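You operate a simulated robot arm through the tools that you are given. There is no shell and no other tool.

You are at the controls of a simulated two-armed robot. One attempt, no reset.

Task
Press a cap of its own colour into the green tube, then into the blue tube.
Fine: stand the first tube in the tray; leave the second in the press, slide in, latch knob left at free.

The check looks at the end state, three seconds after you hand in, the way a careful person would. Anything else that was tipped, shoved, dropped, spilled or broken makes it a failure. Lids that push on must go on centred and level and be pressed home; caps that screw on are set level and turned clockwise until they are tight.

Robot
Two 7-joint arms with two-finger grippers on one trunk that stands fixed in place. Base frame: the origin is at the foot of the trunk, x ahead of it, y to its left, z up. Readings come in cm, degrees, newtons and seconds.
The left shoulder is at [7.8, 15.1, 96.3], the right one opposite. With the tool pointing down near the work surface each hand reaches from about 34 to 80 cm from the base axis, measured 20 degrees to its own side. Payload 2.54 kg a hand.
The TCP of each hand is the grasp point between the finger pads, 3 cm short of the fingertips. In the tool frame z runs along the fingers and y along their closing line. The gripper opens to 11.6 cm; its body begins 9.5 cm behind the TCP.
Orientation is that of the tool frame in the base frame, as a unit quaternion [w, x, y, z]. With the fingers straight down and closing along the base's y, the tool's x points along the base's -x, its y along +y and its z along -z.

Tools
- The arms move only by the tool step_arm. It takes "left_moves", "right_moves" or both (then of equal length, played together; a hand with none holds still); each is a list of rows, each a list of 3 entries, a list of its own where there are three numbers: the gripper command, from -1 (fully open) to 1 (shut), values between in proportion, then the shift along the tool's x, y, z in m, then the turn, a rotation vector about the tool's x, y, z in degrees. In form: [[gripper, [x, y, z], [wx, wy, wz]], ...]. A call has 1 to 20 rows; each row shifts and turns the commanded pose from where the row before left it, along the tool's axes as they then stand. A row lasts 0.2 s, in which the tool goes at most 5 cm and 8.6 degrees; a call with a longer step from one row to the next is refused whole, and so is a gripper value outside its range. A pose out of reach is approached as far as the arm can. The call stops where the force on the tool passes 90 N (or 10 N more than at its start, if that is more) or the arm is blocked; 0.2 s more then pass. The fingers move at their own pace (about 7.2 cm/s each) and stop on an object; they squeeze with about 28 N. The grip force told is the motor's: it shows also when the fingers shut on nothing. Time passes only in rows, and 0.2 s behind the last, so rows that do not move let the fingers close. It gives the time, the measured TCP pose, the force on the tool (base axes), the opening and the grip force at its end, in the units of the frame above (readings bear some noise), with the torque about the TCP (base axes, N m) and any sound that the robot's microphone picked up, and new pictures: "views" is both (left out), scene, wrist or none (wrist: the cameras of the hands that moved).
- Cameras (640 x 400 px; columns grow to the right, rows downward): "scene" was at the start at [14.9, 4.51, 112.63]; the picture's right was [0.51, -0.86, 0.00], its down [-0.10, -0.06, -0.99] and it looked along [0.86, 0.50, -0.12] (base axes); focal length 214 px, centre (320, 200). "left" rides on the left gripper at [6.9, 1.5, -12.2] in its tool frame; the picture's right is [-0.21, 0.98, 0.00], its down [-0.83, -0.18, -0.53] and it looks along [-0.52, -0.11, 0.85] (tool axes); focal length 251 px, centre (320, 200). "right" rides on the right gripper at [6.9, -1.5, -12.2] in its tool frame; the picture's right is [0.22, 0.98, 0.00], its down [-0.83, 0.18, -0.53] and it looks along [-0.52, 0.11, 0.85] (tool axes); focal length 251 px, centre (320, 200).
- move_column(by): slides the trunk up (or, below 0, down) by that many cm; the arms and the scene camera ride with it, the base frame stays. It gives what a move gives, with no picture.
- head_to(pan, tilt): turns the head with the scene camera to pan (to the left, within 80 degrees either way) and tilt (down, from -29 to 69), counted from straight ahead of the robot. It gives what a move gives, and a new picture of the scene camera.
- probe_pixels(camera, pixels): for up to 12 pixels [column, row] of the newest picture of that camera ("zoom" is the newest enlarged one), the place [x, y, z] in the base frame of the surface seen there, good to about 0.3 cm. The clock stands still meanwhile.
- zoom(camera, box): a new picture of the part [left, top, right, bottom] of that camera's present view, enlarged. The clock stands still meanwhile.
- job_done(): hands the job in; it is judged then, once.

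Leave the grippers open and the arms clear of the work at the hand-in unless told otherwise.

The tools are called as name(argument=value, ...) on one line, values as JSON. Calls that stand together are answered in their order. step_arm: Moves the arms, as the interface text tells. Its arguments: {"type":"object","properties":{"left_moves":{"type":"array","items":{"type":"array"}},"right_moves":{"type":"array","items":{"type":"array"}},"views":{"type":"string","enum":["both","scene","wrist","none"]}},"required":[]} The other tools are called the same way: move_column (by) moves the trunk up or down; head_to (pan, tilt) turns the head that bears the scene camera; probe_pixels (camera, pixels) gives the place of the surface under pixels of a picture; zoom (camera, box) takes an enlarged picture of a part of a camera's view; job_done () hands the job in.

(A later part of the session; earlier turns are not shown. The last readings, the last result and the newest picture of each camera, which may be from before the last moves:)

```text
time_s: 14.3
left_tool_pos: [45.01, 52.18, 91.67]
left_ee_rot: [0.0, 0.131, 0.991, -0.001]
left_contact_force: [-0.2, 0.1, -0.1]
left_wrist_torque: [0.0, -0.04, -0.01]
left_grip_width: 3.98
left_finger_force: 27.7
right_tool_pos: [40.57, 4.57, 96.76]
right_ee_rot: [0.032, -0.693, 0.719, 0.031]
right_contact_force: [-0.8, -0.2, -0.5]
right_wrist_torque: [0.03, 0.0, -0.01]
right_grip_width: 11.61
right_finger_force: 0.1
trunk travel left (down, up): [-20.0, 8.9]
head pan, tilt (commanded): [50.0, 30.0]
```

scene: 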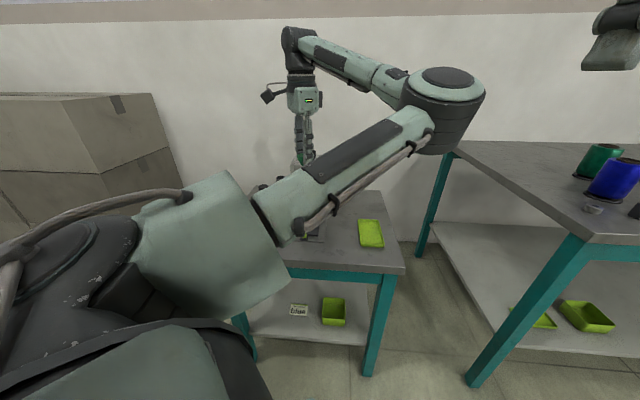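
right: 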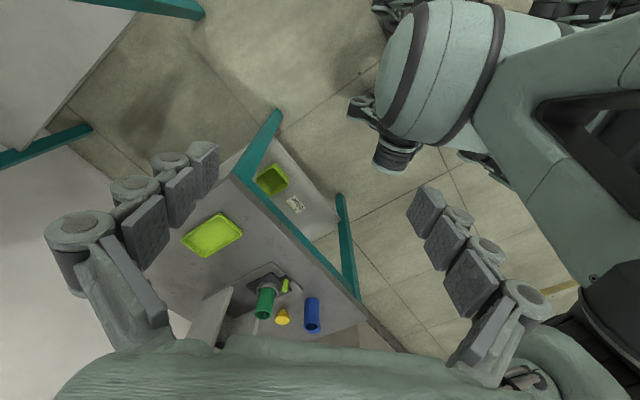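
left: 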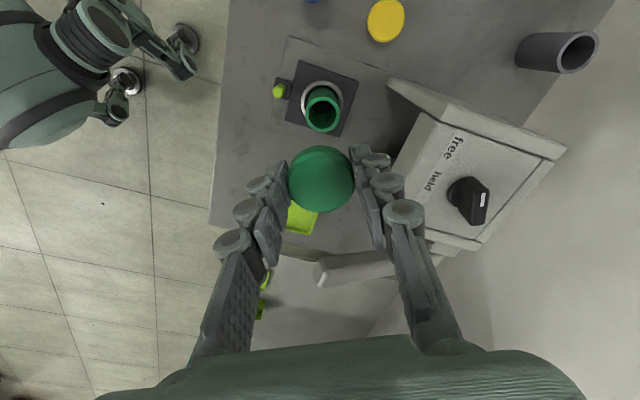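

That turned in place, so commands now build on the actual pose. I'll tilt 24° more and look.

step_arm(right_moves=[[-1, [0, 0, 0], [0, -8, 0]], [-1, [0, 0, 0], [0, -8, 0]], [-1, [0, 0, 0], [0, -8, 0]], [-1, [0, 0, 0], [0, 0, 0]]], views="wrist")

```text
time_s: 15.3
left_tool_pos: [44.93, 52.07, 91.78]
left_ee_rot: [0.0, 0.13, 0.991, 0.0]
left_contact_force: [-0.3, -1.0, -1.5]
left_wrist_torque: [0.04, 0.02, 0.0]
left_grip_width: 3.94
left_finger_force: 28.2
right_tool_pos: [40.54, 4.54, 96.87]
right_ee_rot: [0.182, -0.672, 0.696, 0.174]
right_contact_force: [-0.2, 0.2, -0.4]
right_wrist_torque: [-0.01, -0.03, -0.04]
right_grip_width: 11.63
right_finger_force: 0.1
trunk travel left (down, up): [-20.0, 8.9]
head pan, tilt (commanded): [50.0, 30.0]
```

right: 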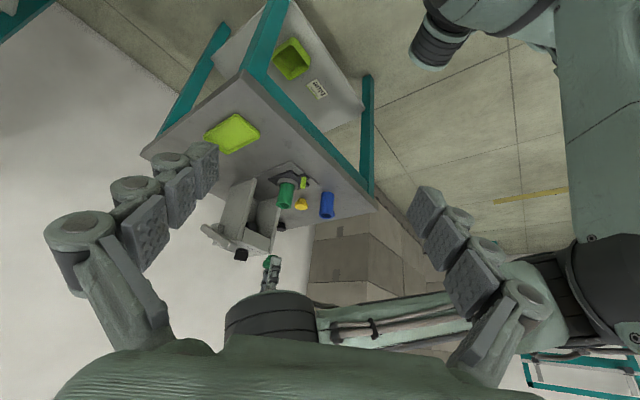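

Now the right camera sees both the tube at (287,190) and the cap in the left gripper at (270,262). I'll zoom there.

zoom(camera="right", box=[240, 165, 340, 285])

```text
3.33 times, centred on (290, 225) of right
```

zoom: 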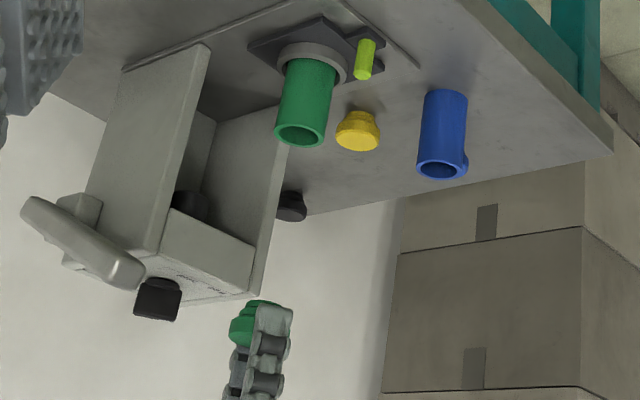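

I'll correct the left hand by +0.2 cm in tool y and +0.05 in tool x, then lower to TCP z≈79.5, about 1.5 cm above contact, and check from both wrist cameras.

step_arm(left_moves=[[1, [0.0005, 0.002, 0], [0, 0, 0]], [1, [0, 0, 0.04], [0, 0, 0]], [1, [0, 0, 0.04], [0, 0, 0]], [1, [0, 0, 0.03], [0, 0, 0]], [1, [0, 0, 0.012], [0, 0, 0]], [1, [0, 0, 0], [0, 0, 0]]], views="wrist")

zoom(camera="right", box=[250, 165, 320, 245])

```text
time_s: 16.7
left_tool_pos: [45.07, 52.17, 79.48]
left_ee_rot: [0.0, 0.131, 0.991, 0.001]
left_contact_force: [0.2, 0.6, 0.4]
left_wrist_torque: [-0.02, 0.0, -0.01]
left_grip_width: 3.98
left_finger_force: 27.3
right_tool_pos: [40.49, 4.62, 96.74]
right_ee_rot: [0.18, -0.673, 0.696, 0.174]
right_contact_force: [0.2, -0.5, 0.8]
right_wrist_torque: [0.01, 0.01, -0.01]
right_grip_width: 11.6
right_finger_force: 0.1
trunk travel left (down, up): [-20.0, 8.9]
head pan, tilt (commanded): [50.0, 30.0]
```

left: 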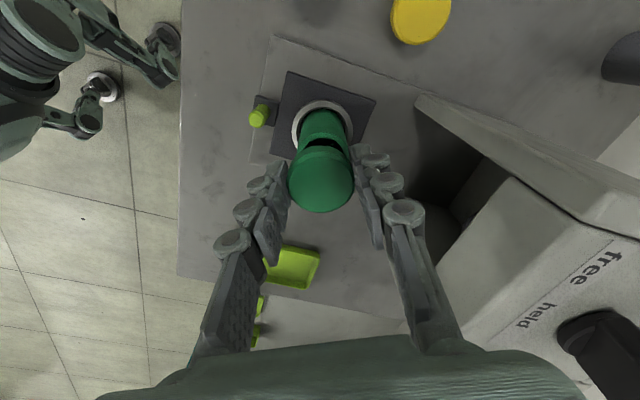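

```text
5.00 times, centred on (285, 205) of right
```

zoom: 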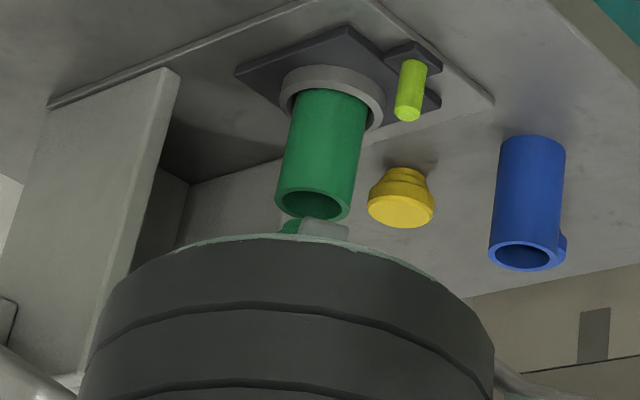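

The elbow now blocks part of the side view. The left camera shows the tube rim just behind the cap at (322,145). I'll zoom there.

zoom(camera="left", box=[270, 90, 370, 220])

probe_pixels(camera="zoom", pixels=[[267, 150], [375, 150], [320, 135], [283, 135], [358, 135], [320, 215], [240, 220], [400, 220], [320, 290], [275, 180], [365, 180], [320, 260]])

```text
3.08 times, centred on (320, 155) of left
```

zoom: 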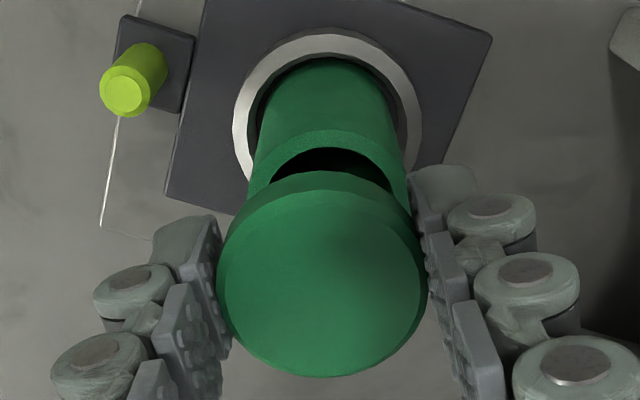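

```text
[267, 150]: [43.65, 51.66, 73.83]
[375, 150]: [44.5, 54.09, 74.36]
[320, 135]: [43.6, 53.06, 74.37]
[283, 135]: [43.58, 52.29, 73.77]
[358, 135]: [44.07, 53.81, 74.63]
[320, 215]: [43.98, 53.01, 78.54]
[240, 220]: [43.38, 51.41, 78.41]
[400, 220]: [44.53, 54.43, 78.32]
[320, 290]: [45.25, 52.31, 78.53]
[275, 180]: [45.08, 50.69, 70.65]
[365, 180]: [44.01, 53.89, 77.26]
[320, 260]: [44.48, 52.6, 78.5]
```

The tube's outline is centred about 0.1 cm to the right of the cap's, so I'll shift +0.08 cm in tool y, then lower gently toward contact (expected near TCP z≈78) and read the forces.

step_arm(left_moves=[[1, [0, 0.0008, 0], [0, 0, 0]], [1, [0, 0, 0.006], [0, 0, 0]], [1, [0, 0, 0.006], [0, 0, 0]], [1, [0, 0, 0.002], [0, 0, 0]]], views="none")

step_arm(left_moves=[[1, [0, 0, 0.002], [0, 0, 0]], [1, [0, 0, 0.002], [0, 0, 0]]], views="none")

```text
time_s: 17.7
left_tool_pos: [44.92, 52.5, 78.07]
left_ee_rot: [0.0, 0.131, 0.991, 0.0]
left_contact_force: [0.5, -0.7, 0.1]
left_wrist_torque: [-0.01, 0.0, 0.02]
left_grip_width: 3.95
left_finger_force: 28.3
right_tool_pos: [40.53, 4.46, 96.74]
right_ee_rot: [0.181, -0.673, 0.696, 0.174]
right_contact_force: [0.1, -0.7, 0.2]
right_wrist_torque: [-0.04, 0.01, 0.01]
right_grip_width: 11.6
right_finger_force: 0.0
trunk travel left (down, up): [-20.0, 8.9]
head pan, tilt (commanded): [50.0, 30.0]
```

```text
time_s: 18.3
left_tool_pos: [44.97, 52.49, 77.57]
left_ee_rot: [0.0, 0.131, 0.991, 0.0]
left_contact_force: [0.3, -0.2, -1.3]
left_wrist_torque: [-0.01, 0.02, 0.0]
left_grip_width: 3.95
left_finger_force: 27.6
right_tool_pos: [40.46, 4.57, 96.78]
right_ee_rot: [0.181, -0.673, 0.696, 0.174]
right_contact_force: [1.1, 0.5, -0.5]
right_wrist_torque: [-0.04, 0.03, 0.0]
right_grip_width: 11.61
right_finger_force: 0.0
trunk travel left (down, up): [-20.0, 8.9]
head pan, tilt (commanded): [50.0, 30.0]
```

No contact force at z=77.57, so the plug seems to be entering. Continuing in 0.2 cm steps.

step_arm(left_moves=[[1, [0, 0, 0.002], [0, 0, 0]], [1, [0, 0, 0.002], [0, 0, 0]]], views="none")

step_arm(left_moves=[[1, [0, 0, 0.002], [0, 0, 0]]], views="wrist")

```text
time_s: 18.9
left_tool_pos: [44.92, 52.48, 77.47]
left_ee_rot: [0.0, 0.13, 0.991, -0.001]
left_contact_force: [1.6, -1.0, 7.8]
left_wrist_torque: [-0.09, -0.02, -0.01]
left_grip_width: 3.95
left_finger_force: 27.8
right_tool_pos: [40.54, 4.5, 96.86]
right_ee_rot: [0.182, -0.672, 0.696, 0.174]
right_contact_force: [-0.2, -0.4, -0.1]
right_wrist_torque: [0.01, 0.0, -0.03]
right_grip_width: 11.58
right_finger_force: 0.1
trunk travel left (down, up): [-20.0, 8.9]
head pan, tilt (commanded): [50.0, 30.0]
```

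```text
time_s: 19.3
left_tool_pos: [44.94, 52.42, 77.46]
left_ee_rot: [0.002, 0.13, 0.991, 0.003]
left_contact_force: [2.3, -1.6, 20.1]
left_wrist_torque: [-0.13, -0.11, -0.01]
left_grip_width: 3.97
left_finger_force: 28.1
right_tool_pos: [40.44, 4.35, 96.89]
right_ee_rot: [0.181, -0.674, 0.695, 0.175]
right_contact_force: [0.4, 0.5, -0.2]
right_wrist_torque: [-0.02, -0.03, 0.02]
right_grip_width: 11.58
right_finger_force: 0.1
trunk travel left (down, up): [-20.0, 8.9]
head pan, tilt (commanded): [50.0, 30.0]
```

left: 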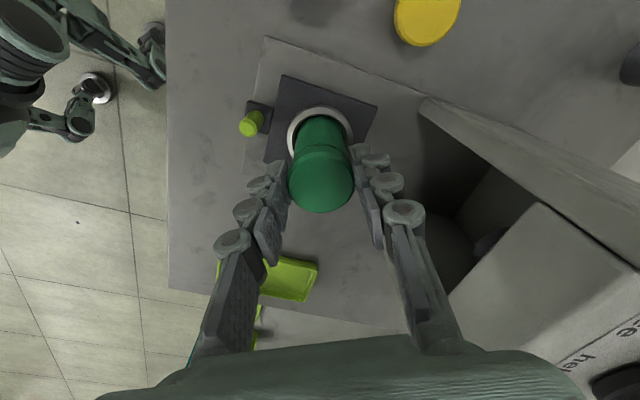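

Contact began at z≈77.5 with 20 N straight up and little side force. I'll zoom to see whether the plug sits in the tube mouth.

zoom(camera="left", box=[275, 100, 370, 220])

probe_pixels(camera="zoom", pixels=[[320, 300], [320, 240], [260, 260], [390, 260], [320, 180], [320, 195], [320, 165], [320, 150], [280, 190], [370, 190], [320, 330], [320, 120]])

zoom(camera="right", box=[250, 165, 320, 245])

```text
3.33 times, centred on (322, 160) of left
```

zoom: 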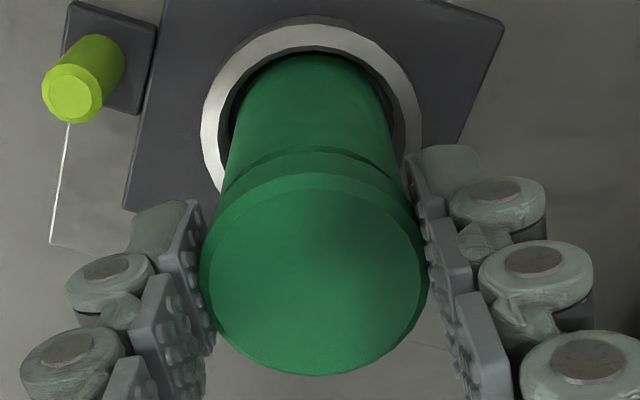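

```text
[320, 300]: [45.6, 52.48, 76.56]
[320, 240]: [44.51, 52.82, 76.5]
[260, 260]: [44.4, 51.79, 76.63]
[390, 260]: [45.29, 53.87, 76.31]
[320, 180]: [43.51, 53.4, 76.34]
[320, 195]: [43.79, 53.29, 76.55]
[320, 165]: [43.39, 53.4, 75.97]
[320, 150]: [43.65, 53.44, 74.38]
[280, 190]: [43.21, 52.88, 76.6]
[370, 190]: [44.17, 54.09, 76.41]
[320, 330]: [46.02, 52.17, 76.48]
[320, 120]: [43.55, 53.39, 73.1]
```

```text
5.00 times, centred on (285, 205) of right
```

zoom: 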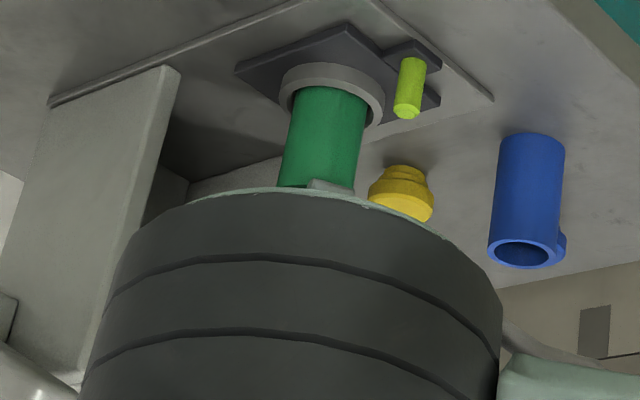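

The cap top is at z≈76.5, so its plug is about 0.6 cm into the tube mouth and looks level. I'll relieve the down force, open the fingers slightly, and lift off.

step_arm(left_moves=[[1, [0, 0, -0.003], [0, 0, 0]], [0.6, [0, 0, -0.0005], [0, 0, 0]], [0.2, [0, 0, 0], [0, 0, 0]], [0.0, [0, 0, 0], [0, 0, 0]], [0.0, [0, 0, 0], [0, 0, 0]]], views="wrist")

```text
time_s: 20.5
left_tool_pos: [44.94, 52.52, 77.46]
left_ee_rot: [0.0, 0.13, 0.992, 0.0]
left_contact_force: [0.1, 0.3, -0.2]
left_wrist_torque: [-0.01, -0.01, 0.04]
left_grip_width: 5.8
left_finger_force: 0.0
right_tool_pos: [40.58, 4.46, 96.82]
right_ee_rot: [0.181, -0.672, 0.696, 0.175]
right_contact_force: [0.4, -0.6, -0.4]
right_wrist_torque: [0.01, 0.0, -0.02]
right_grip_width: 11.59
right_finger_force: 0.0
trunk travel left (down, up): [-20.0, 8.9]
head pan, tilt (commanded): [50.0, 30.0]
```

left: 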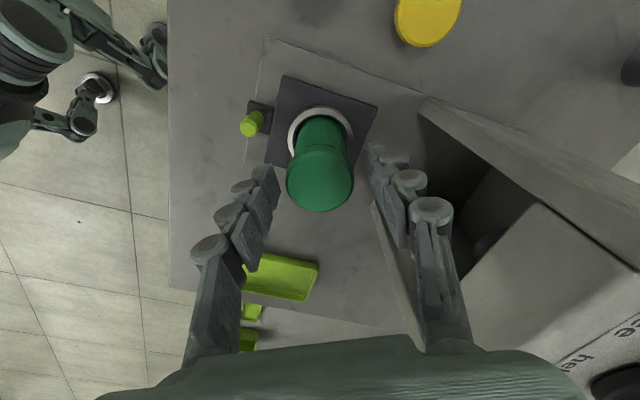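

The cap stays in place. I'll lift straight up 9 cm and check that it's centred.

step_arm(left_moves=[[0.0, [0, 0, -0.02], [0, 0, 0]], [0.0, [0, 0, -0.04], [0, 0, 0]], [0.0, [0, 0, -0.04], [0, 0, 0]], [0.0, [0, 0, 0], [0, 0, 0]]], views="wrist")

zoom(camera="left", box=[270, 70, 380, 180])

zoom(camera="right", box=[250, 165, 320, 245])

```text
time_s: 21.5
left_tool_pos: [44.76, 52.56, 87.56]
left_ee_rot: [0.0, 0.131, 0.991, -0.001]
left_contact_force: [-0.1, 0.3, -0.7]
left_wrist_torque: [-0.03, 0.0, -0.02]
left_grip_width: 5.77
left_finger_force: 0.2
right_tool_pos: [40.54, 4.57, 96.82]
right_ee_rot: [0.18, -0.673, 0.696, 0.174]
right_contact_force: [-0.2, 0.3, -1.0]
right_wrist_torque: [0.01, -0.02, 0.02]
right_grip_width: 11.59
right_finger_force: 0.0
trunk travel left (down, up): [-20.0, 8.9]
head pan, tilt (commanded): [50.0, 30.0]
```

left: 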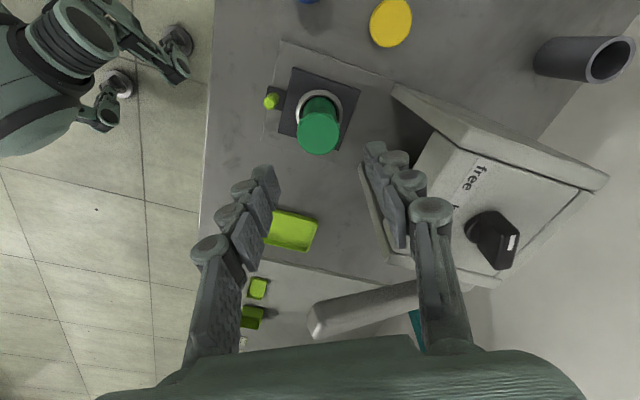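

```text
3.64 times, centred on (325, 125) of left
```

zoom: 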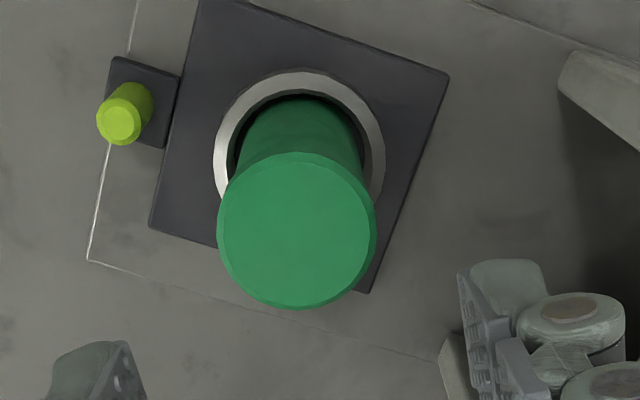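

```text
5.00 times, centred on (285, 205) of right
```

zoom: 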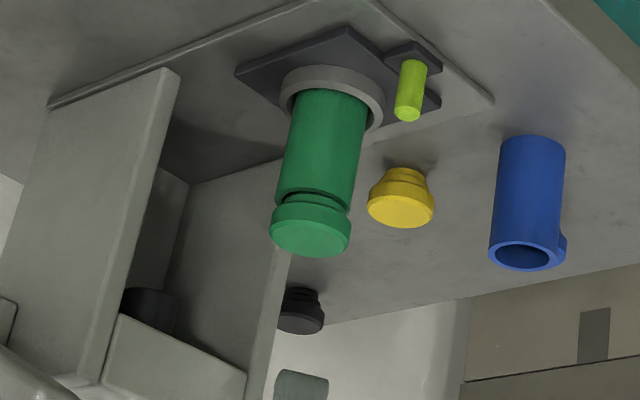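

From the side the cap sits level and centred, with only a narrow groove left to press home. Next is the slide peg at about (41.1,48.2). I'll back the left hand off to about (38,45.5,91) and yaw +60° so its closing line runs across the slide axis.

step_arm(left_moves=[[0.0, [0.01, -0.01, -0.035], [0, 0, 0]], [0.0, [0.023, -0.036, 0], [0, 0, 0]], [0.0, [0.023, -0.036, 0], [0, 0, 0]], [0.0, [0, 0, 0], [0, 0, -7.5]], [0.0, [0, 0, 0], [0, 0, -7.5]], [0.0, [0, 0, 0], [0, 0, -7.5]], [0.0, [0, 0, 0], [0, 0, -7.5]], [0.0, [0, 0, 0], [0, 0, -7.5]], [0.0, [0, 0, 0], [0, 0, -7.5]], [0.0, [0, 0, 0], [0, 0, -7.5]], [0.0, [0, 0, 0], [0, 0, -7.5]], [0.0, [0, 0, 0], [0, 0, 0]]], views="both")

```text
time_s: 24.1
left_tool_pos: [37.49, 46.03, 90.88]
left_ee_rot: [-0.001, -0.384, 0.923, -0.001]
left_contact_force: [-0.3, -0.1, -0.1]
left_wrist_torque: [0.01, 0.02, 0.02]
left_grip_width: 5.8
left_finger_force: 0.0
right_tool_pos: [40.38, 4.45, 96.71]
right_ee_rot: [0.181, -0.672, 0.696, 0.174]
right_contact_force: [0.3, -0.1, -0.5]
right_wrist_torque: [-0.01, 0.01, 0.0]
right_grip_width: 11.59
right_finger_force: 0.0
trunk travel left (down, up): [-20.0, 8.9]
head pan, tilt (commanded): [50.0, 30.0]
```

scene: 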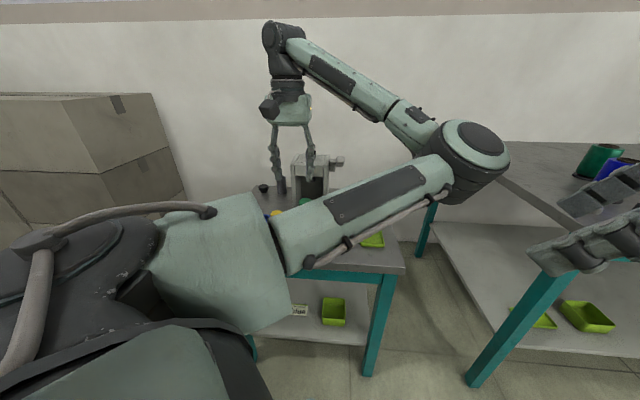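
left: 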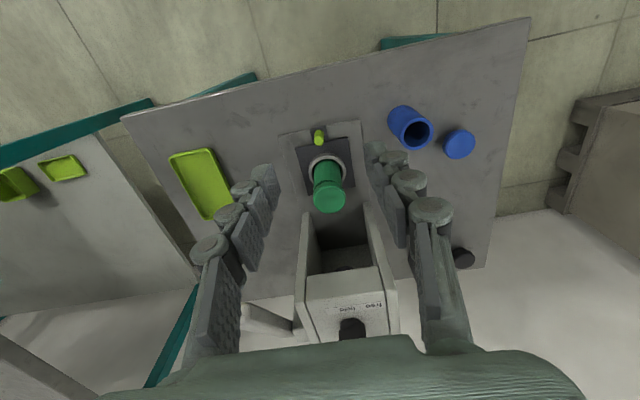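

The view is now aligned with the slide axis. I'll tilt the hand 40° about tool y so its body leans back from the press.

step_arm(left_moves=[[0.0, [0, 0, 0], [0, -8, 0]], [0.0, [0, 0, 0], [0, -8, 0]], [0.0, [0, 0, 0], [0, -8, 0]], [0.0, [0, 0, 0], [0, -8, 0]], [0.0, [0, 0, 0], [0, -8, 0]], [0.0, [0, 0, 0], [0, 0, 0]]], views="both")

```text
time_s: 25.5
left_tool_pos: [37.44, 45.96, 90.97]
left_ee_rot: [0.316, -0.36, 0.868, 0.131]
left_contact_force: [0.9, 0.2, 0.3]
left_wrist_torque: [0.0, -0.02, 0.01]
left_grip_width: 5.8
left_finger_force: 0.1
right_tool_pos: [40.54, 4.48, 96.83]
right_ee_rot: [0.181, -0.673, 0.696, 0.175]
right_contact_force: [-0.6, -0.3, 0.6]
right_wrist_torque: [0.0, -0.03, -0.01]
right_grip_width: 11.6
right_finger_force: 0.1
trunk travel left (down, up): [-20.0, 8.9]
head pan, tilt (commanded): [50.0, 30.0]
```

scene: 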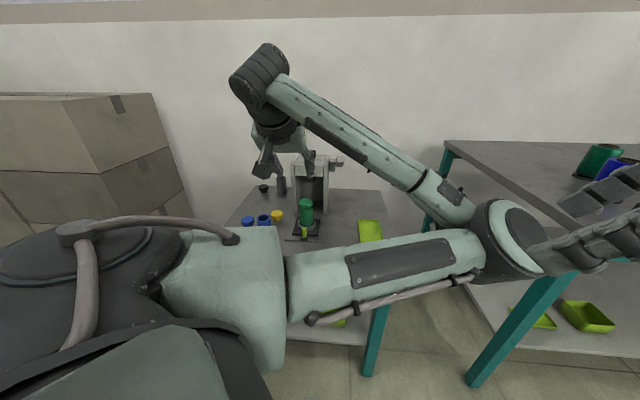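
left: 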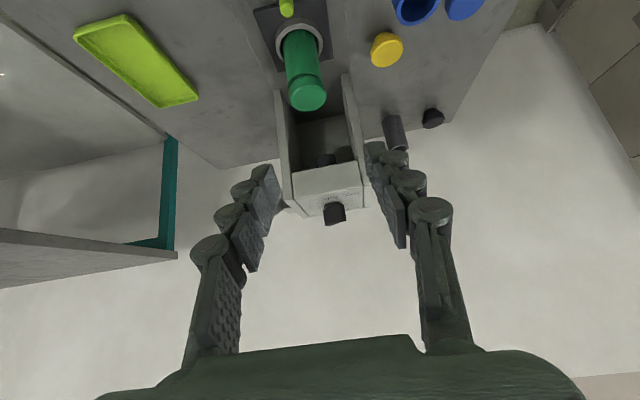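

The left elbow (scene ≈(500,240)) is getting close to the right hand. Before lowering the left arm I'll draw the right hand back 15 cm toward -y.

step_arm(right_moves=[[-1, [0.0328, -0.0013, -0.0182], [0, 0, 0]], [-1, [0.0328, -0.0013, -0.0182], [0, 0, 0]], [-1, [0.0328, -0.0013, -0.0182], [0, 0, 0]], [-1, [0.0328, -0.0013, -0.0182], [0, 0, 0]], [-1, [0, 0, 0], [0, 0, 0]]], views="both")

probe_pixels(camera="scene", pixels=[[500, 240], [560, 240], [470, 200], [430, 250], [280, 80], [600, 230]])

```text
time_s: 26.7
left_tool_pos: [37.32, 46.04, 90.88]
left_ee_rot: [0.316, -0.36, 0.868, 0.132]
left_contact_force: [-0.1, -0.2, 0.6]
left_wrist_torque: [0.01, 0.0, -0.02]
left_grip_width: 5.8
left_finger_force: 0.0
right_tool_pos: [36.46, -8.48, 97.79]
right_ee_rot: [0.181, -0.672, 0.697, 0.174]
right_contact_force: [0.2, 0.5, 0.3]
right_wrist_torque: [0.0, 0.01, -0.01]
right_grip_width: 11.61
right_finger_force: 0.1
right hand out of reach, approached as far as the arm can: row 2, 3, 4
trunk travel left (down, up): [-20.0, 8.9]
head pan, tilt (commanded): [50.0, 30.0]
```

scene: 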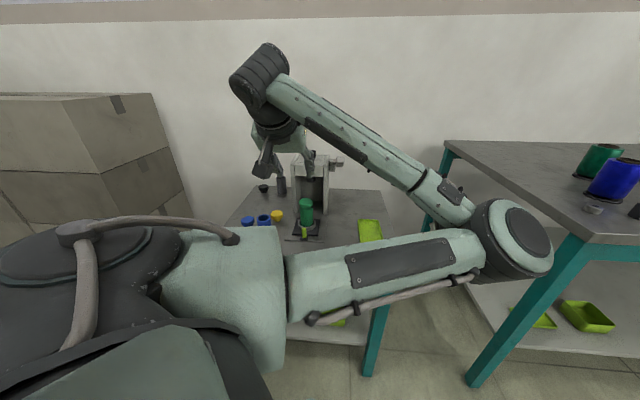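
right: 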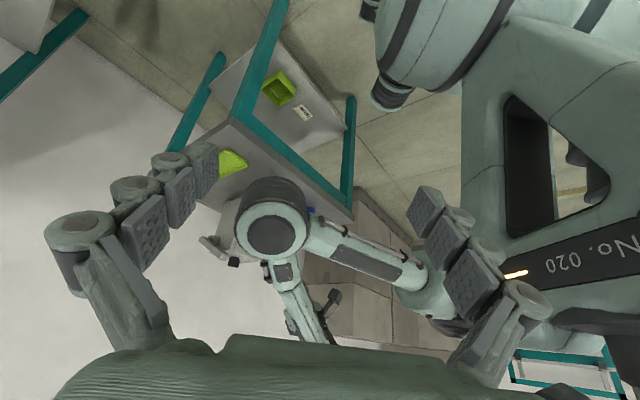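

```text
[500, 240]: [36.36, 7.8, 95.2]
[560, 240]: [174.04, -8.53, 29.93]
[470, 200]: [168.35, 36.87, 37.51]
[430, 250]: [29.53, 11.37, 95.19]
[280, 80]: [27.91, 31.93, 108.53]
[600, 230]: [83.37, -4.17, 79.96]
```

The right hand retreated to (36.5,-8.5,97.8), with the left elbow around (36,8,95). Now I'll move the left hand to about (40.3,47.4,80), above the slide peg.

step_arm(left_moves=[[0.2, [0.0156, -0.0036, 0.0344], [0, 0, 0]], [0.2, [0.0156, -0.0036, 0.0344], [0, 0, 0]], [0.2, [0.0156, -0.0036, 0.0344], [0, 0, 0]], [0.2, [0, 0, 0], [0, 0, 0]]], views="both")

```text
time_s: 27.7
left_tool_pos: [40.34, 47.51, 80.02]
left_ee_rot: [0.315, -0.361, 0.868, 0.13]
left_contact_force: [-0.3, 0.5, 0.1]
left_wrist_torque: [-0.01, 0.02, 0.01]
left_grip_width: 4.63
left_finger_force: 0.0
right_tool_pos: [36.49, -8.48, 97.71]
right_ee_rot: [0.181, -0.672, 0.697, 0.175]
right_contact_force: [-0.1, -0.9, -0.5]
right_wrist_torque: [0.0, 0.0, 0.05]
right_grip_width: 11.6
right_finger_force: 0.1
trunk travel left (down, up): [-20.0, 8.9]
head pan, tilt (commanded): [50.0, 30.0]
```

scene: 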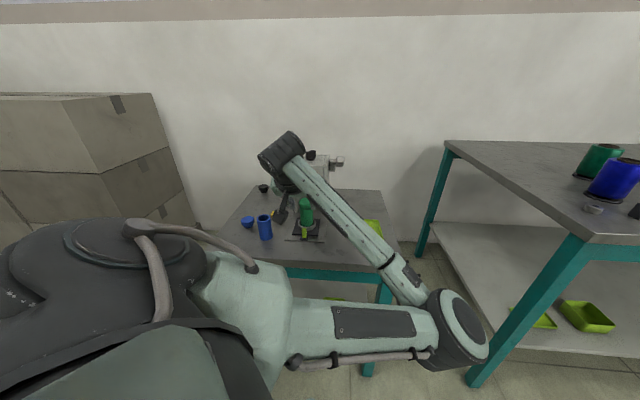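
left: 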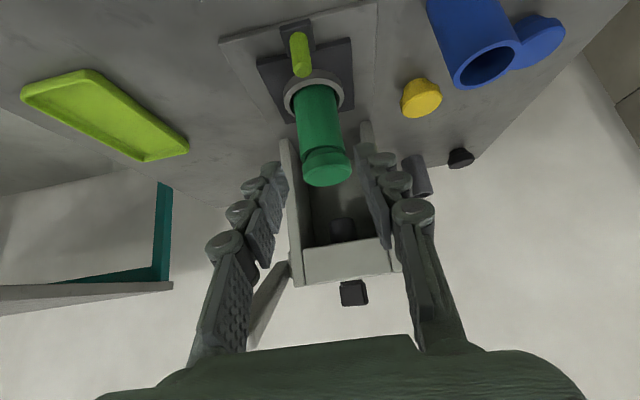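

The peg is at (300,55), a bit left of the hand's centre line. I'll zoom and probe it.

zoom(camera="left", box=[260, 10, 360, 110])

probe_pixels(camera="zoom", pixels=[[273, 225], [287, 265], [262, 180], [300, 265], [272, 262], [285, 270], [250, 170], [280, 170], [285, 205], [265, 205], [295, 235], [250, 130]])

```text
4.00 times, centred on (310, 60) of left
```

zoom: 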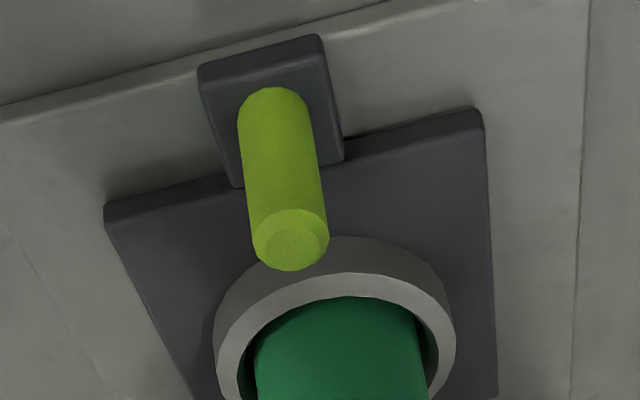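

```text
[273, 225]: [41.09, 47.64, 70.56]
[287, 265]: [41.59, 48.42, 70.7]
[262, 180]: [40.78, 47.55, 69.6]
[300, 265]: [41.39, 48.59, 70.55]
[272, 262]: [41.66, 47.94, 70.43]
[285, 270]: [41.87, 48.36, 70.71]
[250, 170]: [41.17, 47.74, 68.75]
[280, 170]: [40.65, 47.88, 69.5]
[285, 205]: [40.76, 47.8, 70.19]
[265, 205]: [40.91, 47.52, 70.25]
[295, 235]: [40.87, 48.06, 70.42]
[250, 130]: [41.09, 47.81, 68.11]
```

Peg top centre is about (41.2,48.1,70.55). I'll lower to TCP (40.37,47.27,71), fingers straddling the peg.

step_arm(left_moves=[[0.2, [0.0197, -0.0006, 0.0227], [0, 0, 0]], [0.2, [0.0197, -0.0006, 0.0227], [0, 0, 0]], [0.2, [0.0197, -0.0006, 0.0227], [0, 0, 0]], [0.2, [0, 0, 0], [0, 0, 0]]], views="both")

zoom(camera="left", box=[250, 90, 390, 230])

```text
time_s: 28.7
left_tool_pos: [40.37, 47.21, 70.99]
left_ee_rot: [0.316, -0.36, 0.868, 0.131]
left_contact_force: [-0.5, -0.5, 0.0]
left_wrist_torque: [-0.01, -0.02, 0.01]
left_grip_width: 4.63
left_finger_force: 0.1
right_tool_pos: [36.44, -8.38, 97.77]
right_ee_rot: [0.18, -0.672, 0.697, 0.174]
right_contact_force: [-0.3, 0.4, -0.4]
right_wrist_torque: [0.0, 0.0, -0.03]
right_grip_width: 11.6
right_finger_force: 0.1
trunk travel left (down, up): [-20.0, 8.9]
head pan, tilt (commanded): [50.0, 30.0]
```

scene: 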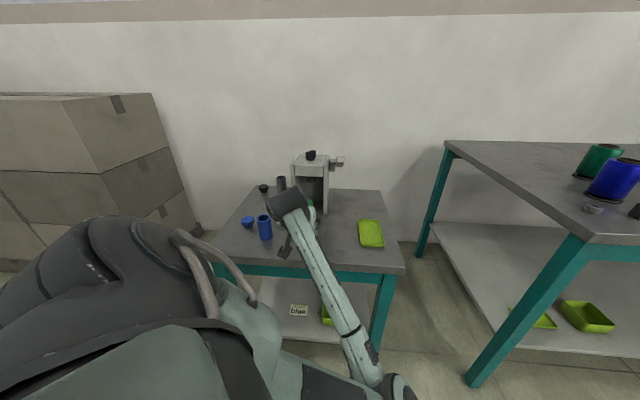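
left: 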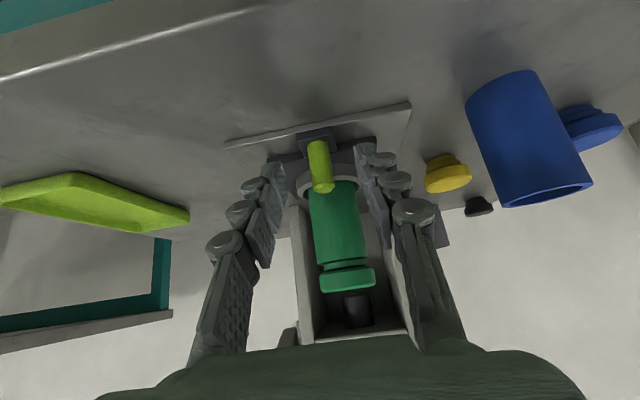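

```text
2.86 times, centred on (320, 160) of left
```

zoom: 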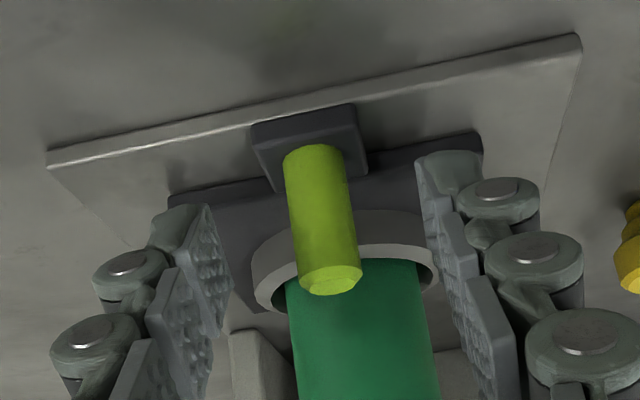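

The peg is centred between the pads. I'll close on it.

step_arm(left_moves=[[0.6, [0, 0, 0], [0, 0, 0]], [1, [0, 0, 0], [0, 0, 0]], [1, [0, 0, 0], [0, 0, 0]], [1, [0, 0, 0], [0, 0, 0]]], views="none")

```text
time_s: 29.7
left_tool_pos: [40.26, 47.53, 70.99]
left_ee_rot: [0.316, -0.36, 0.868, 0.132]
left_contact_force: [-4.0, 6.8, -0.7]
left_wrist_torque: [0.23, 0.05, 0.11]
left_grip_width: 1.34
left_finger_force: 39.8
right_tool_pos: [36.28, -8.41, 97.65]
right_ee_rot: [0.181, -0.671, 0.697, 0.174]
right_contact_force: [-0.6, 0.4, 0.4]
right_wrist_torque: [0.05, -0.02, 0.01]
right_grip_width: 11.58
right_finger_force: 0.0
trunk travel left (down, up): [-20.0, 8.9]
head pan, tilt (commanded): [50.0, 30.0]
```

Gripped (1.34 cm), with a light side force of about 7.6 N toward tool +y. I'll ease 0.15 cm that way and start pushing the slide 3 cm inward along u.

step_arm(left_moves=[[1, [0, 0.0015, 0], [0, 0, 0]], [1, [-0.00383, 0, 0.00322], [0, 0, 0]], [1, [-0.00383, 0, 0.00322], [0, 0, 0]], [1, [-0.00766, 0, 0.00643], [0, 0, 0]], [1, [-0.00766, 0, 0.00643], [0, 0, 0]]], views="scene")

```text
time_s: 30.9
left_tool_pos: [42.38, 49.47, 70.88]
left_ee_rot: [0.315, -0.36, 0.868, 0.131]
left_contact_force: [-5.0, 6.3, -6.3]
left_wrist_torque: [0.45, -0.18, 0.15]
left_grip_width: 1.32
left_finger_force: 39.9
right_tool_pos: [36.4, -8.46, 97.68]
right_ee_rot: [0.182, -0.671, 0.697, 0.175]
right_contact_force: [-1.1, -0.6, 0.0]
right_wrist_torque: [-0.01, 0.03, -0.02]
right_grip_width: 11.6
right_finger_force: 0.0
trunk travel left (down, up): [-20.0, 8.9]
head pan, tilt (commanded): [50.0, 30.0]
```

scene: 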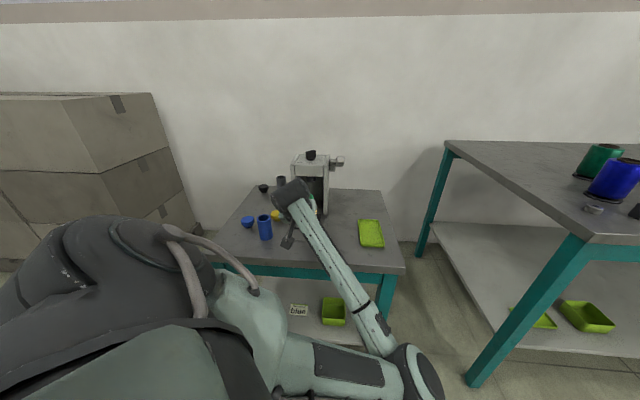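

The slide moves smoothly with only about 10 N. I'll continue 4 cm with a slight +y easing.

step_arm(left_moves=[[1, [-0.00766, 0.001, 0.00643], [0, 0, 0]], [1, [-0.00766, 0.0005, 0.00643], [0, 0, 0]], [1, [-0.00766, 0, 0.00643], [0, 0, 0]], [1, [-0.00766, 0, 0.00643], [0, 0, 0]]], views="both")

```text
time_s: 31.9
left_tool_pos: [45.25, 52.21, 71.05]
left_ee_rot: [0.316, -0.36, 0.868, 0.131]
left_contact_force: [-1.2, 1.8, -9.6]
left_wrist_torque: [0.11, -0.12, 0.03]
left_grip_width: 1.36
left_finger_force: 39.7
right_tool_pos: [36.45, -8.31, 97.6]
right_ee_rot: [0.18, -0.671, 0.698, 0.174]
right_contact_force: [0.2, -0.2, -0.3]
right_wrist_torque: [-0.03, 0.01, -0.04]
right_grip_width: 11.6
right_finger_force: 0.1
trunk travel left (down, up): [-20.0, 8.9]
head pan, tilt (commanded): [50.0, 30.0]
```

scene: 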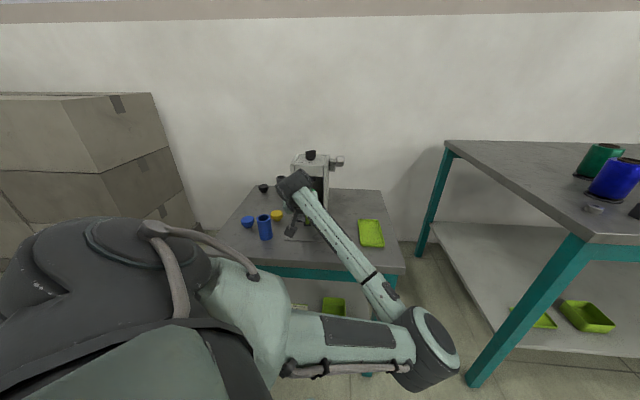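
left: 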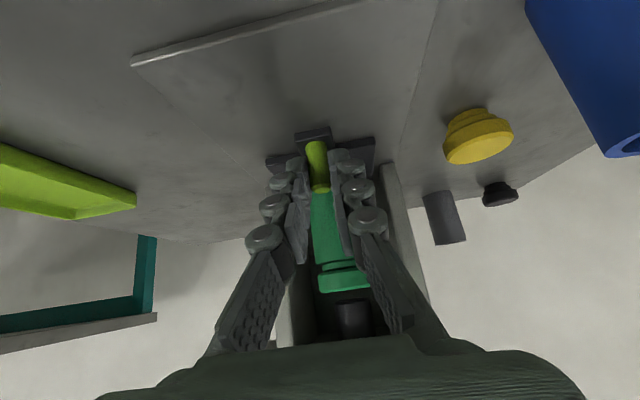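

The tube is passing between the press walls. Forces are small (about 10 N down), so I'll continue 3 cm with a slight downward easing.

step_arm(left_moves=[[1, [-0.00702, 0, 0.0072], [0, 0, 0]], [1, [-0.00766, 0, 0.00643], [0, 0, 0]], [1, [-0.00766, 0, 0.00643], [0, 0, 0]]], views="both")

```text
time_s: 32.7
left_tool_pos: [47.35, 54.49, 70.85]
left_ee_rot: [0.317, -0.358, 0.869, 0.13]
left_contact_force: [2.6, -2.6, -3.4]
left_wrist_torque: [-0.19, 0.0, -0.05]
left_grip_width: 1.31
left_finger_force: 39.9
right_tool_pos: [36.33, -8.44, 97.66]
right_ee_rot: [0.181, -0.672, 0.697, 0.174]
right_contact_force: [0.0, -0.9, -0.2]
right_wrist_torque: [0.01, -0.01, -0.01]
right_grip_width: 11.61
right_finger_force: 0.1
trunk travel left (down, up): [-20.0, 8.9]
head pan, tilt (commanded): [50.0, 30.0]
```

scene: 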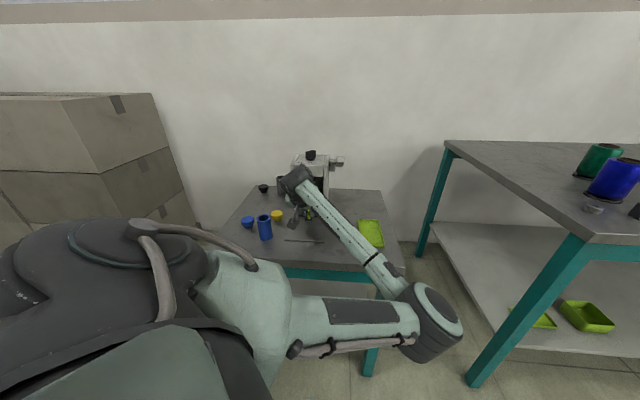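
left: 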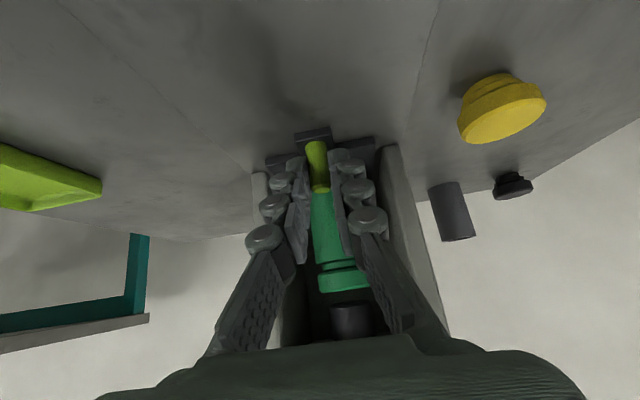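

The fingers are well inside the wall gap. 10 cm has been travelled so far. I'll continue in smaller steps until I feel the stop.

step_arm(left_moves=[[1, [-0.00766, -0.0005, 0.00643], [0, 0, 0]], [1, [-0.00766, 0, 0.00643], [0, 0, 0]]], views="none")

step_arm(left_moves=[[1, [-0.00383, 0, 0.00322], [0, 0, 0]]], views="none")

```text
time_s: 33.3
left_tool_pos: [48.81, 55.78, 70.92]
left_ee_rot: [0.318, -0.359, 0.868, 0.131]
left_contact_force: [0.7, -5.0, -2.0]
left_wrist_torque: [0.37, -0.55, -0.03]
left_grip_width: 1.31
left_finger_force: 40.0
right_tool_pos: [36.44, -8.38, 97.75]
right_ee_rot: [0.181, -0.672, 0.697, 0.174]
right_contact_force: [-0.2, -0.2, 0.4]
right_wrist_torque: [0.0, 0.03, 0.0]
right_grip_width: 11.58
right_finger_force: 0.1
trunk travel left (down, up): [-20.0, 8.9]
head pan, tilt (commanded): [50.0, 30.0]
```

```text
time_s: 33.7
left_tool_pos: [48.84, 55.78, 70.9]
left_ee_rot: [0.313, -0.36, 0.87, 0.128]
left_contact_force: [-19.1, -33.9, 4.3]
left_wrist_torque: [-0.57, 0.23, -0.15]
left_grip_width: 1.29
left_finger_force: 39.4
right_tool_pos: [36.34, -8.62, 97.81]
right_ee_rot: [0.182, -0.672, 0.697, 0.174]
right_contact_force: [-0.1, 0.2, -0.6]
right_wrist_torque: [0.0, -0.03, 0.0]
right_grip_width: 11.6
right_finger_force: 0.0
trunk travel left (down, up): [-20.0, 8.9]
head pan, tilt (commanded): [50.0, 30.0]
```

I felt a stop of about 39 N at TCP (48.84,55.78), 12 cm in. I'll ease off and look.

step_arm(left_moves=[[1, [0.0027, 0, -0.00225], [0, 0, 0]]], views="both")

zoom(camera="left", box=[240, 110, 420, 350])

zoom(camera="scene", box=[260, 140, 360, 240])

```text
time_s: 34.1
left_tool_pos: [48.75, 55.83, 70.76]
left_ee_rot: [0.317, -0.359, 0.868, 0.13]
left_contact_force: [-4.2, -13.2, -1.8]
left_wrist_torque: [-1.06, 0.78, -0.07]
left_grip_width: 1.29
left_finger_force: 40.3
right_tool_pos: [36.36, -8.42, 97.72]
right_ee_rot: [0.181, -0.671, 0.697, 0.174]
right_contact_force: [-0.4, -0.8, -0.1]
right_wrist_torque: [0.02, 0.01, 0.01]
right_grip_width: 11.59
right_finger_force: 0.1
trunk travel left (down, up): [-20.0, 8.9]
head pan, tilt (commanded): [50.0, 30.0]
```

scene: 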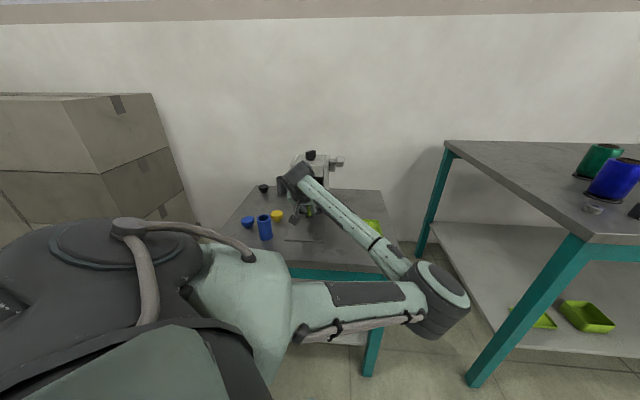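
left: 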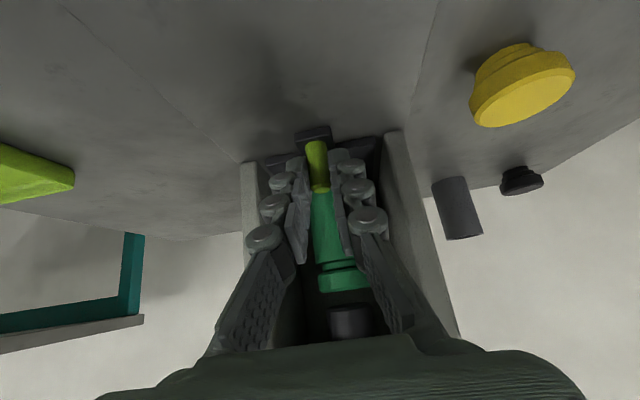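

```text
1.67 times, centred on (330, 230) of left
```

zoom: 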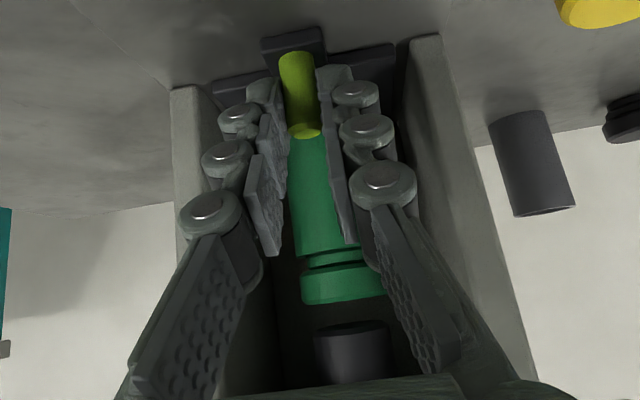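

```text
4.00 times, centred on (310, 190) of scene
```

zoom: 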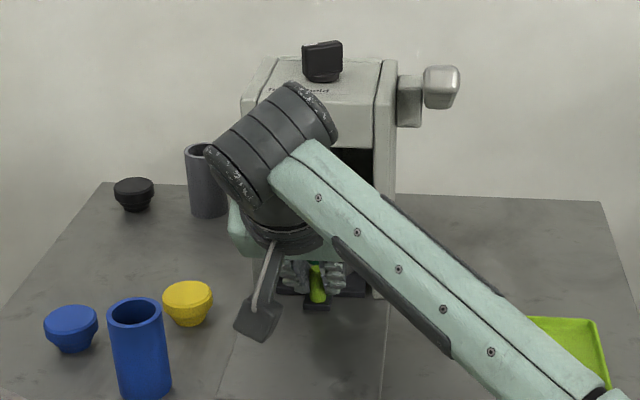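

The slide hit its stop; the tube is under the ram and the hand is clear of the press. I'll open the fingers and back away along -u, then up.

step_arm(left_moves=[[0.6, [0, 0, 0], [0, 0, 0]], [0.3, [0, 0, 0], [0, 0, 0]], [0.3, [0, 0, 0], [0, 0, 0]], [0.3, [0, 0, -0.03], [0, 0, 0]], [0.3, [0, 0, -0.04], [0, 0, 0]], [0.3, [0, 0, -0.04], [0, 0, 0]], [0.3, [0, 0, 0], [0, 0, 0]]], views="both")

```text
time_s: 35.7
left_tool_pos: [43.66, 51.12, 79.41]
left_ee_rot: [0.316, -0.36, 0.868, 0.13]
left_contact_force: [0.0, -0.1, -0.4]
left_wrist_torque: [0.01, 0.03, 0.03]
left_grip_width: 4.08
left_finger_force: 0.1
right_tool_pos: [36.47, -8.32, 97.76]
right_ee_rot: [0.181, -0.672, 0.696, 0.175]
right_contact_force: [1.3, 0.2, 0.2]
right_wrist_torque: [0.02, 0.03, 0.01]
right_grip_width: 11.59
right_finger_force: 0.1
trunk travel left (down, up): [-20.0, 8.9]
head pan, tilt (commanded): [50.0, 30.0]
```

scene: 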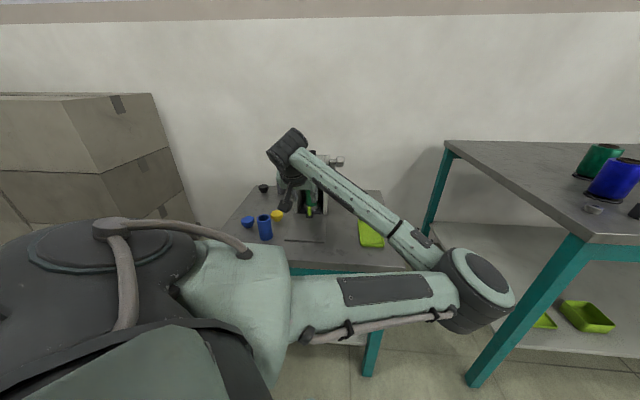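
left: 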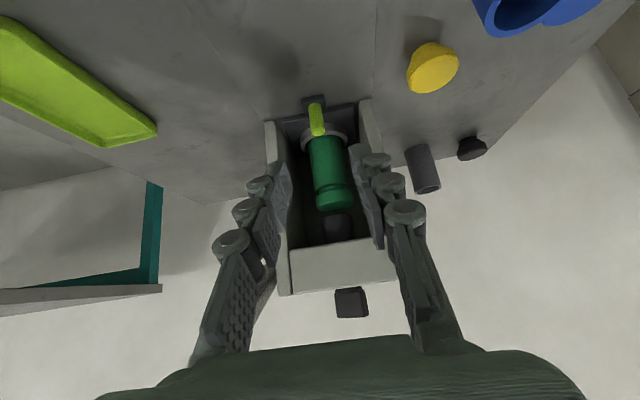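

The slide is in with the capped tube under the ram. Now for the lever. I'll back the hand off, stand it upright again, raise it to about z=96, and close the fingers for pressing.

step_arm(left_moves=[[0.3, [0, 0, -0.045], [0, 0, 0]], [0.3, [0, 0, -0.045], [0, 0, 0]], [0.3, [0, 0, 0], [0, 8, 0]], [0.3, [0, 0, 0], [0, 8, 0]], [0.3, [0, 0, 0], [0, 8, 0]], [0.3, [0, 0, 0], [0, 8, 0]], [0.3, [0, 0, 0], [0, 8, 0]], [0.3, [0, 0, -0.045], [0, 0, 0]], [0.3, [0, 0, -0.045], [0, 0, 0]], [0.3, [0, 0, 0], [0, 0, 0]]], views="both")

```text
time_s: 37.9
left_tool_pos: [39.78, 46.89, 95.33]
left_ee_rot: [0.0, -0.383, 0.924, 0.0]
left_contact_force: [0.3, 0.1, 0.1]
left_wrist_torque: [-0.03, 0.0, 0.0]
left_grip_width: 4.05
left_finger_force: 0.0
right_tool_pos: [36.42, -8.49, 97.65]
right_ee_rot: [0.18, -0.671, 0.698, 0.174]
right_contact_force: [-0.2, 0.0, 0.1]
right_wrist_torque: [-0.02, 0.0, 0.0]
right_grip_width: 11.59
right_finger_force: 0.0
trunk travel left (down, up): [-20.0, 8.9]
head pan, tilt (commanded): [50.0, 30.0]
```

scene: 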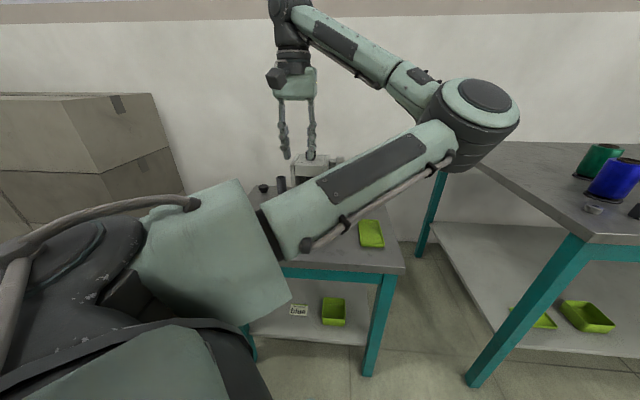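
left: 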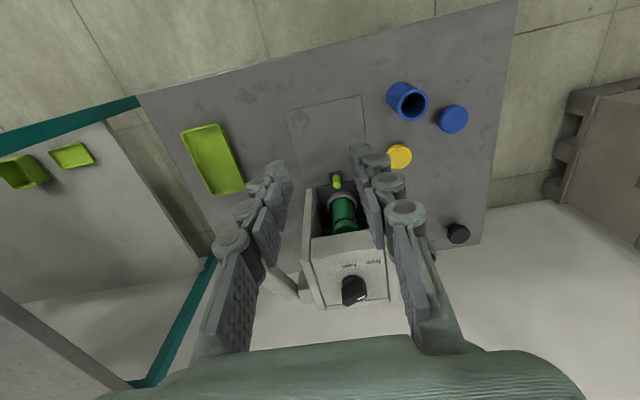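

I'll move sideways to the lever's line (r≈9.3) but stop short of it, to see the lever end closely.

step_arm(left_moves=[[0.3, [-0.0125, -0.0233, 0], [0, 0, 0]], [0.3, [-0.0125, -0.0233, 0], [0, 0, 0]], [0.3, [-0.0125, -0.0233, 0], [0, 0, 0]], [0.3, [-0.0125, -0.0233, 0], [0, 0, 0]], [0.3, [0, 0, 0], [0, 0, 0]]], views="wrist")

zoom(camera="left", box=[250, 130, 420, 330])

```text
time_s: 39.1
left_tool_pos: [50.0, 43.67, 95.24]
left_ee_rot: [0.0, -0.383, 0.924, 0.0]
left_contact_force: [-0.4, 0.4, 0.2]
left_wrist_torque: [-0.05, 0.03, -0.02]
left_grip_width: 4.1
left_finger_force: 0.0
right_tool_pos: [36.35, -8.56, 97.67]
right_ee_rot: [0.18, -0.672, 0.697, 0.174]
right_contact_force: [-0.2, -0.4, 0.5]
right_wrist_torque: [0.01, 0.06, 0.01]
right_grip_width: 11.6
right_finger_force: 0.1
trunk travel left (down, up): [-20.0, 8.9]
head pan, tilt (commanded): [50.0, 30.0]
```

left: 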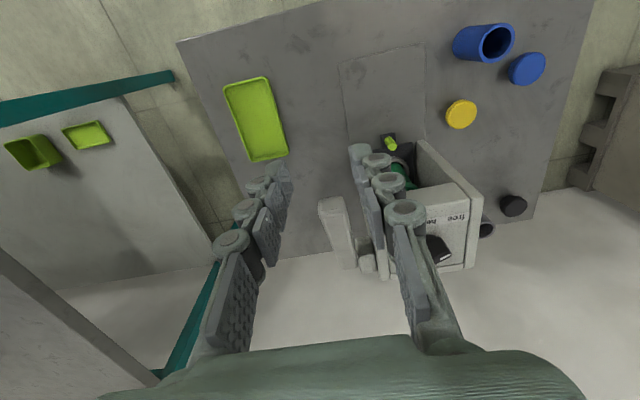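

```text
2.00 times, centred on (335, 230) of left
```

zoom: 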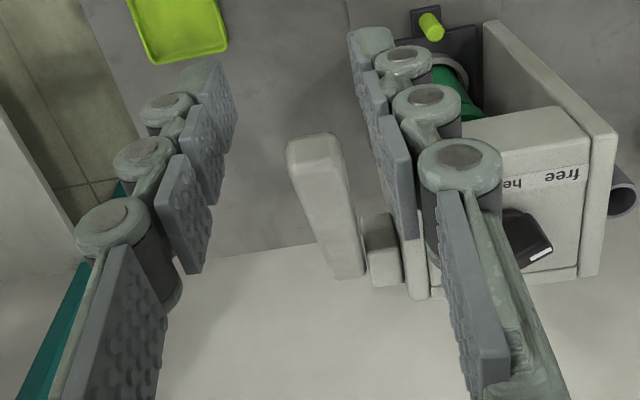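

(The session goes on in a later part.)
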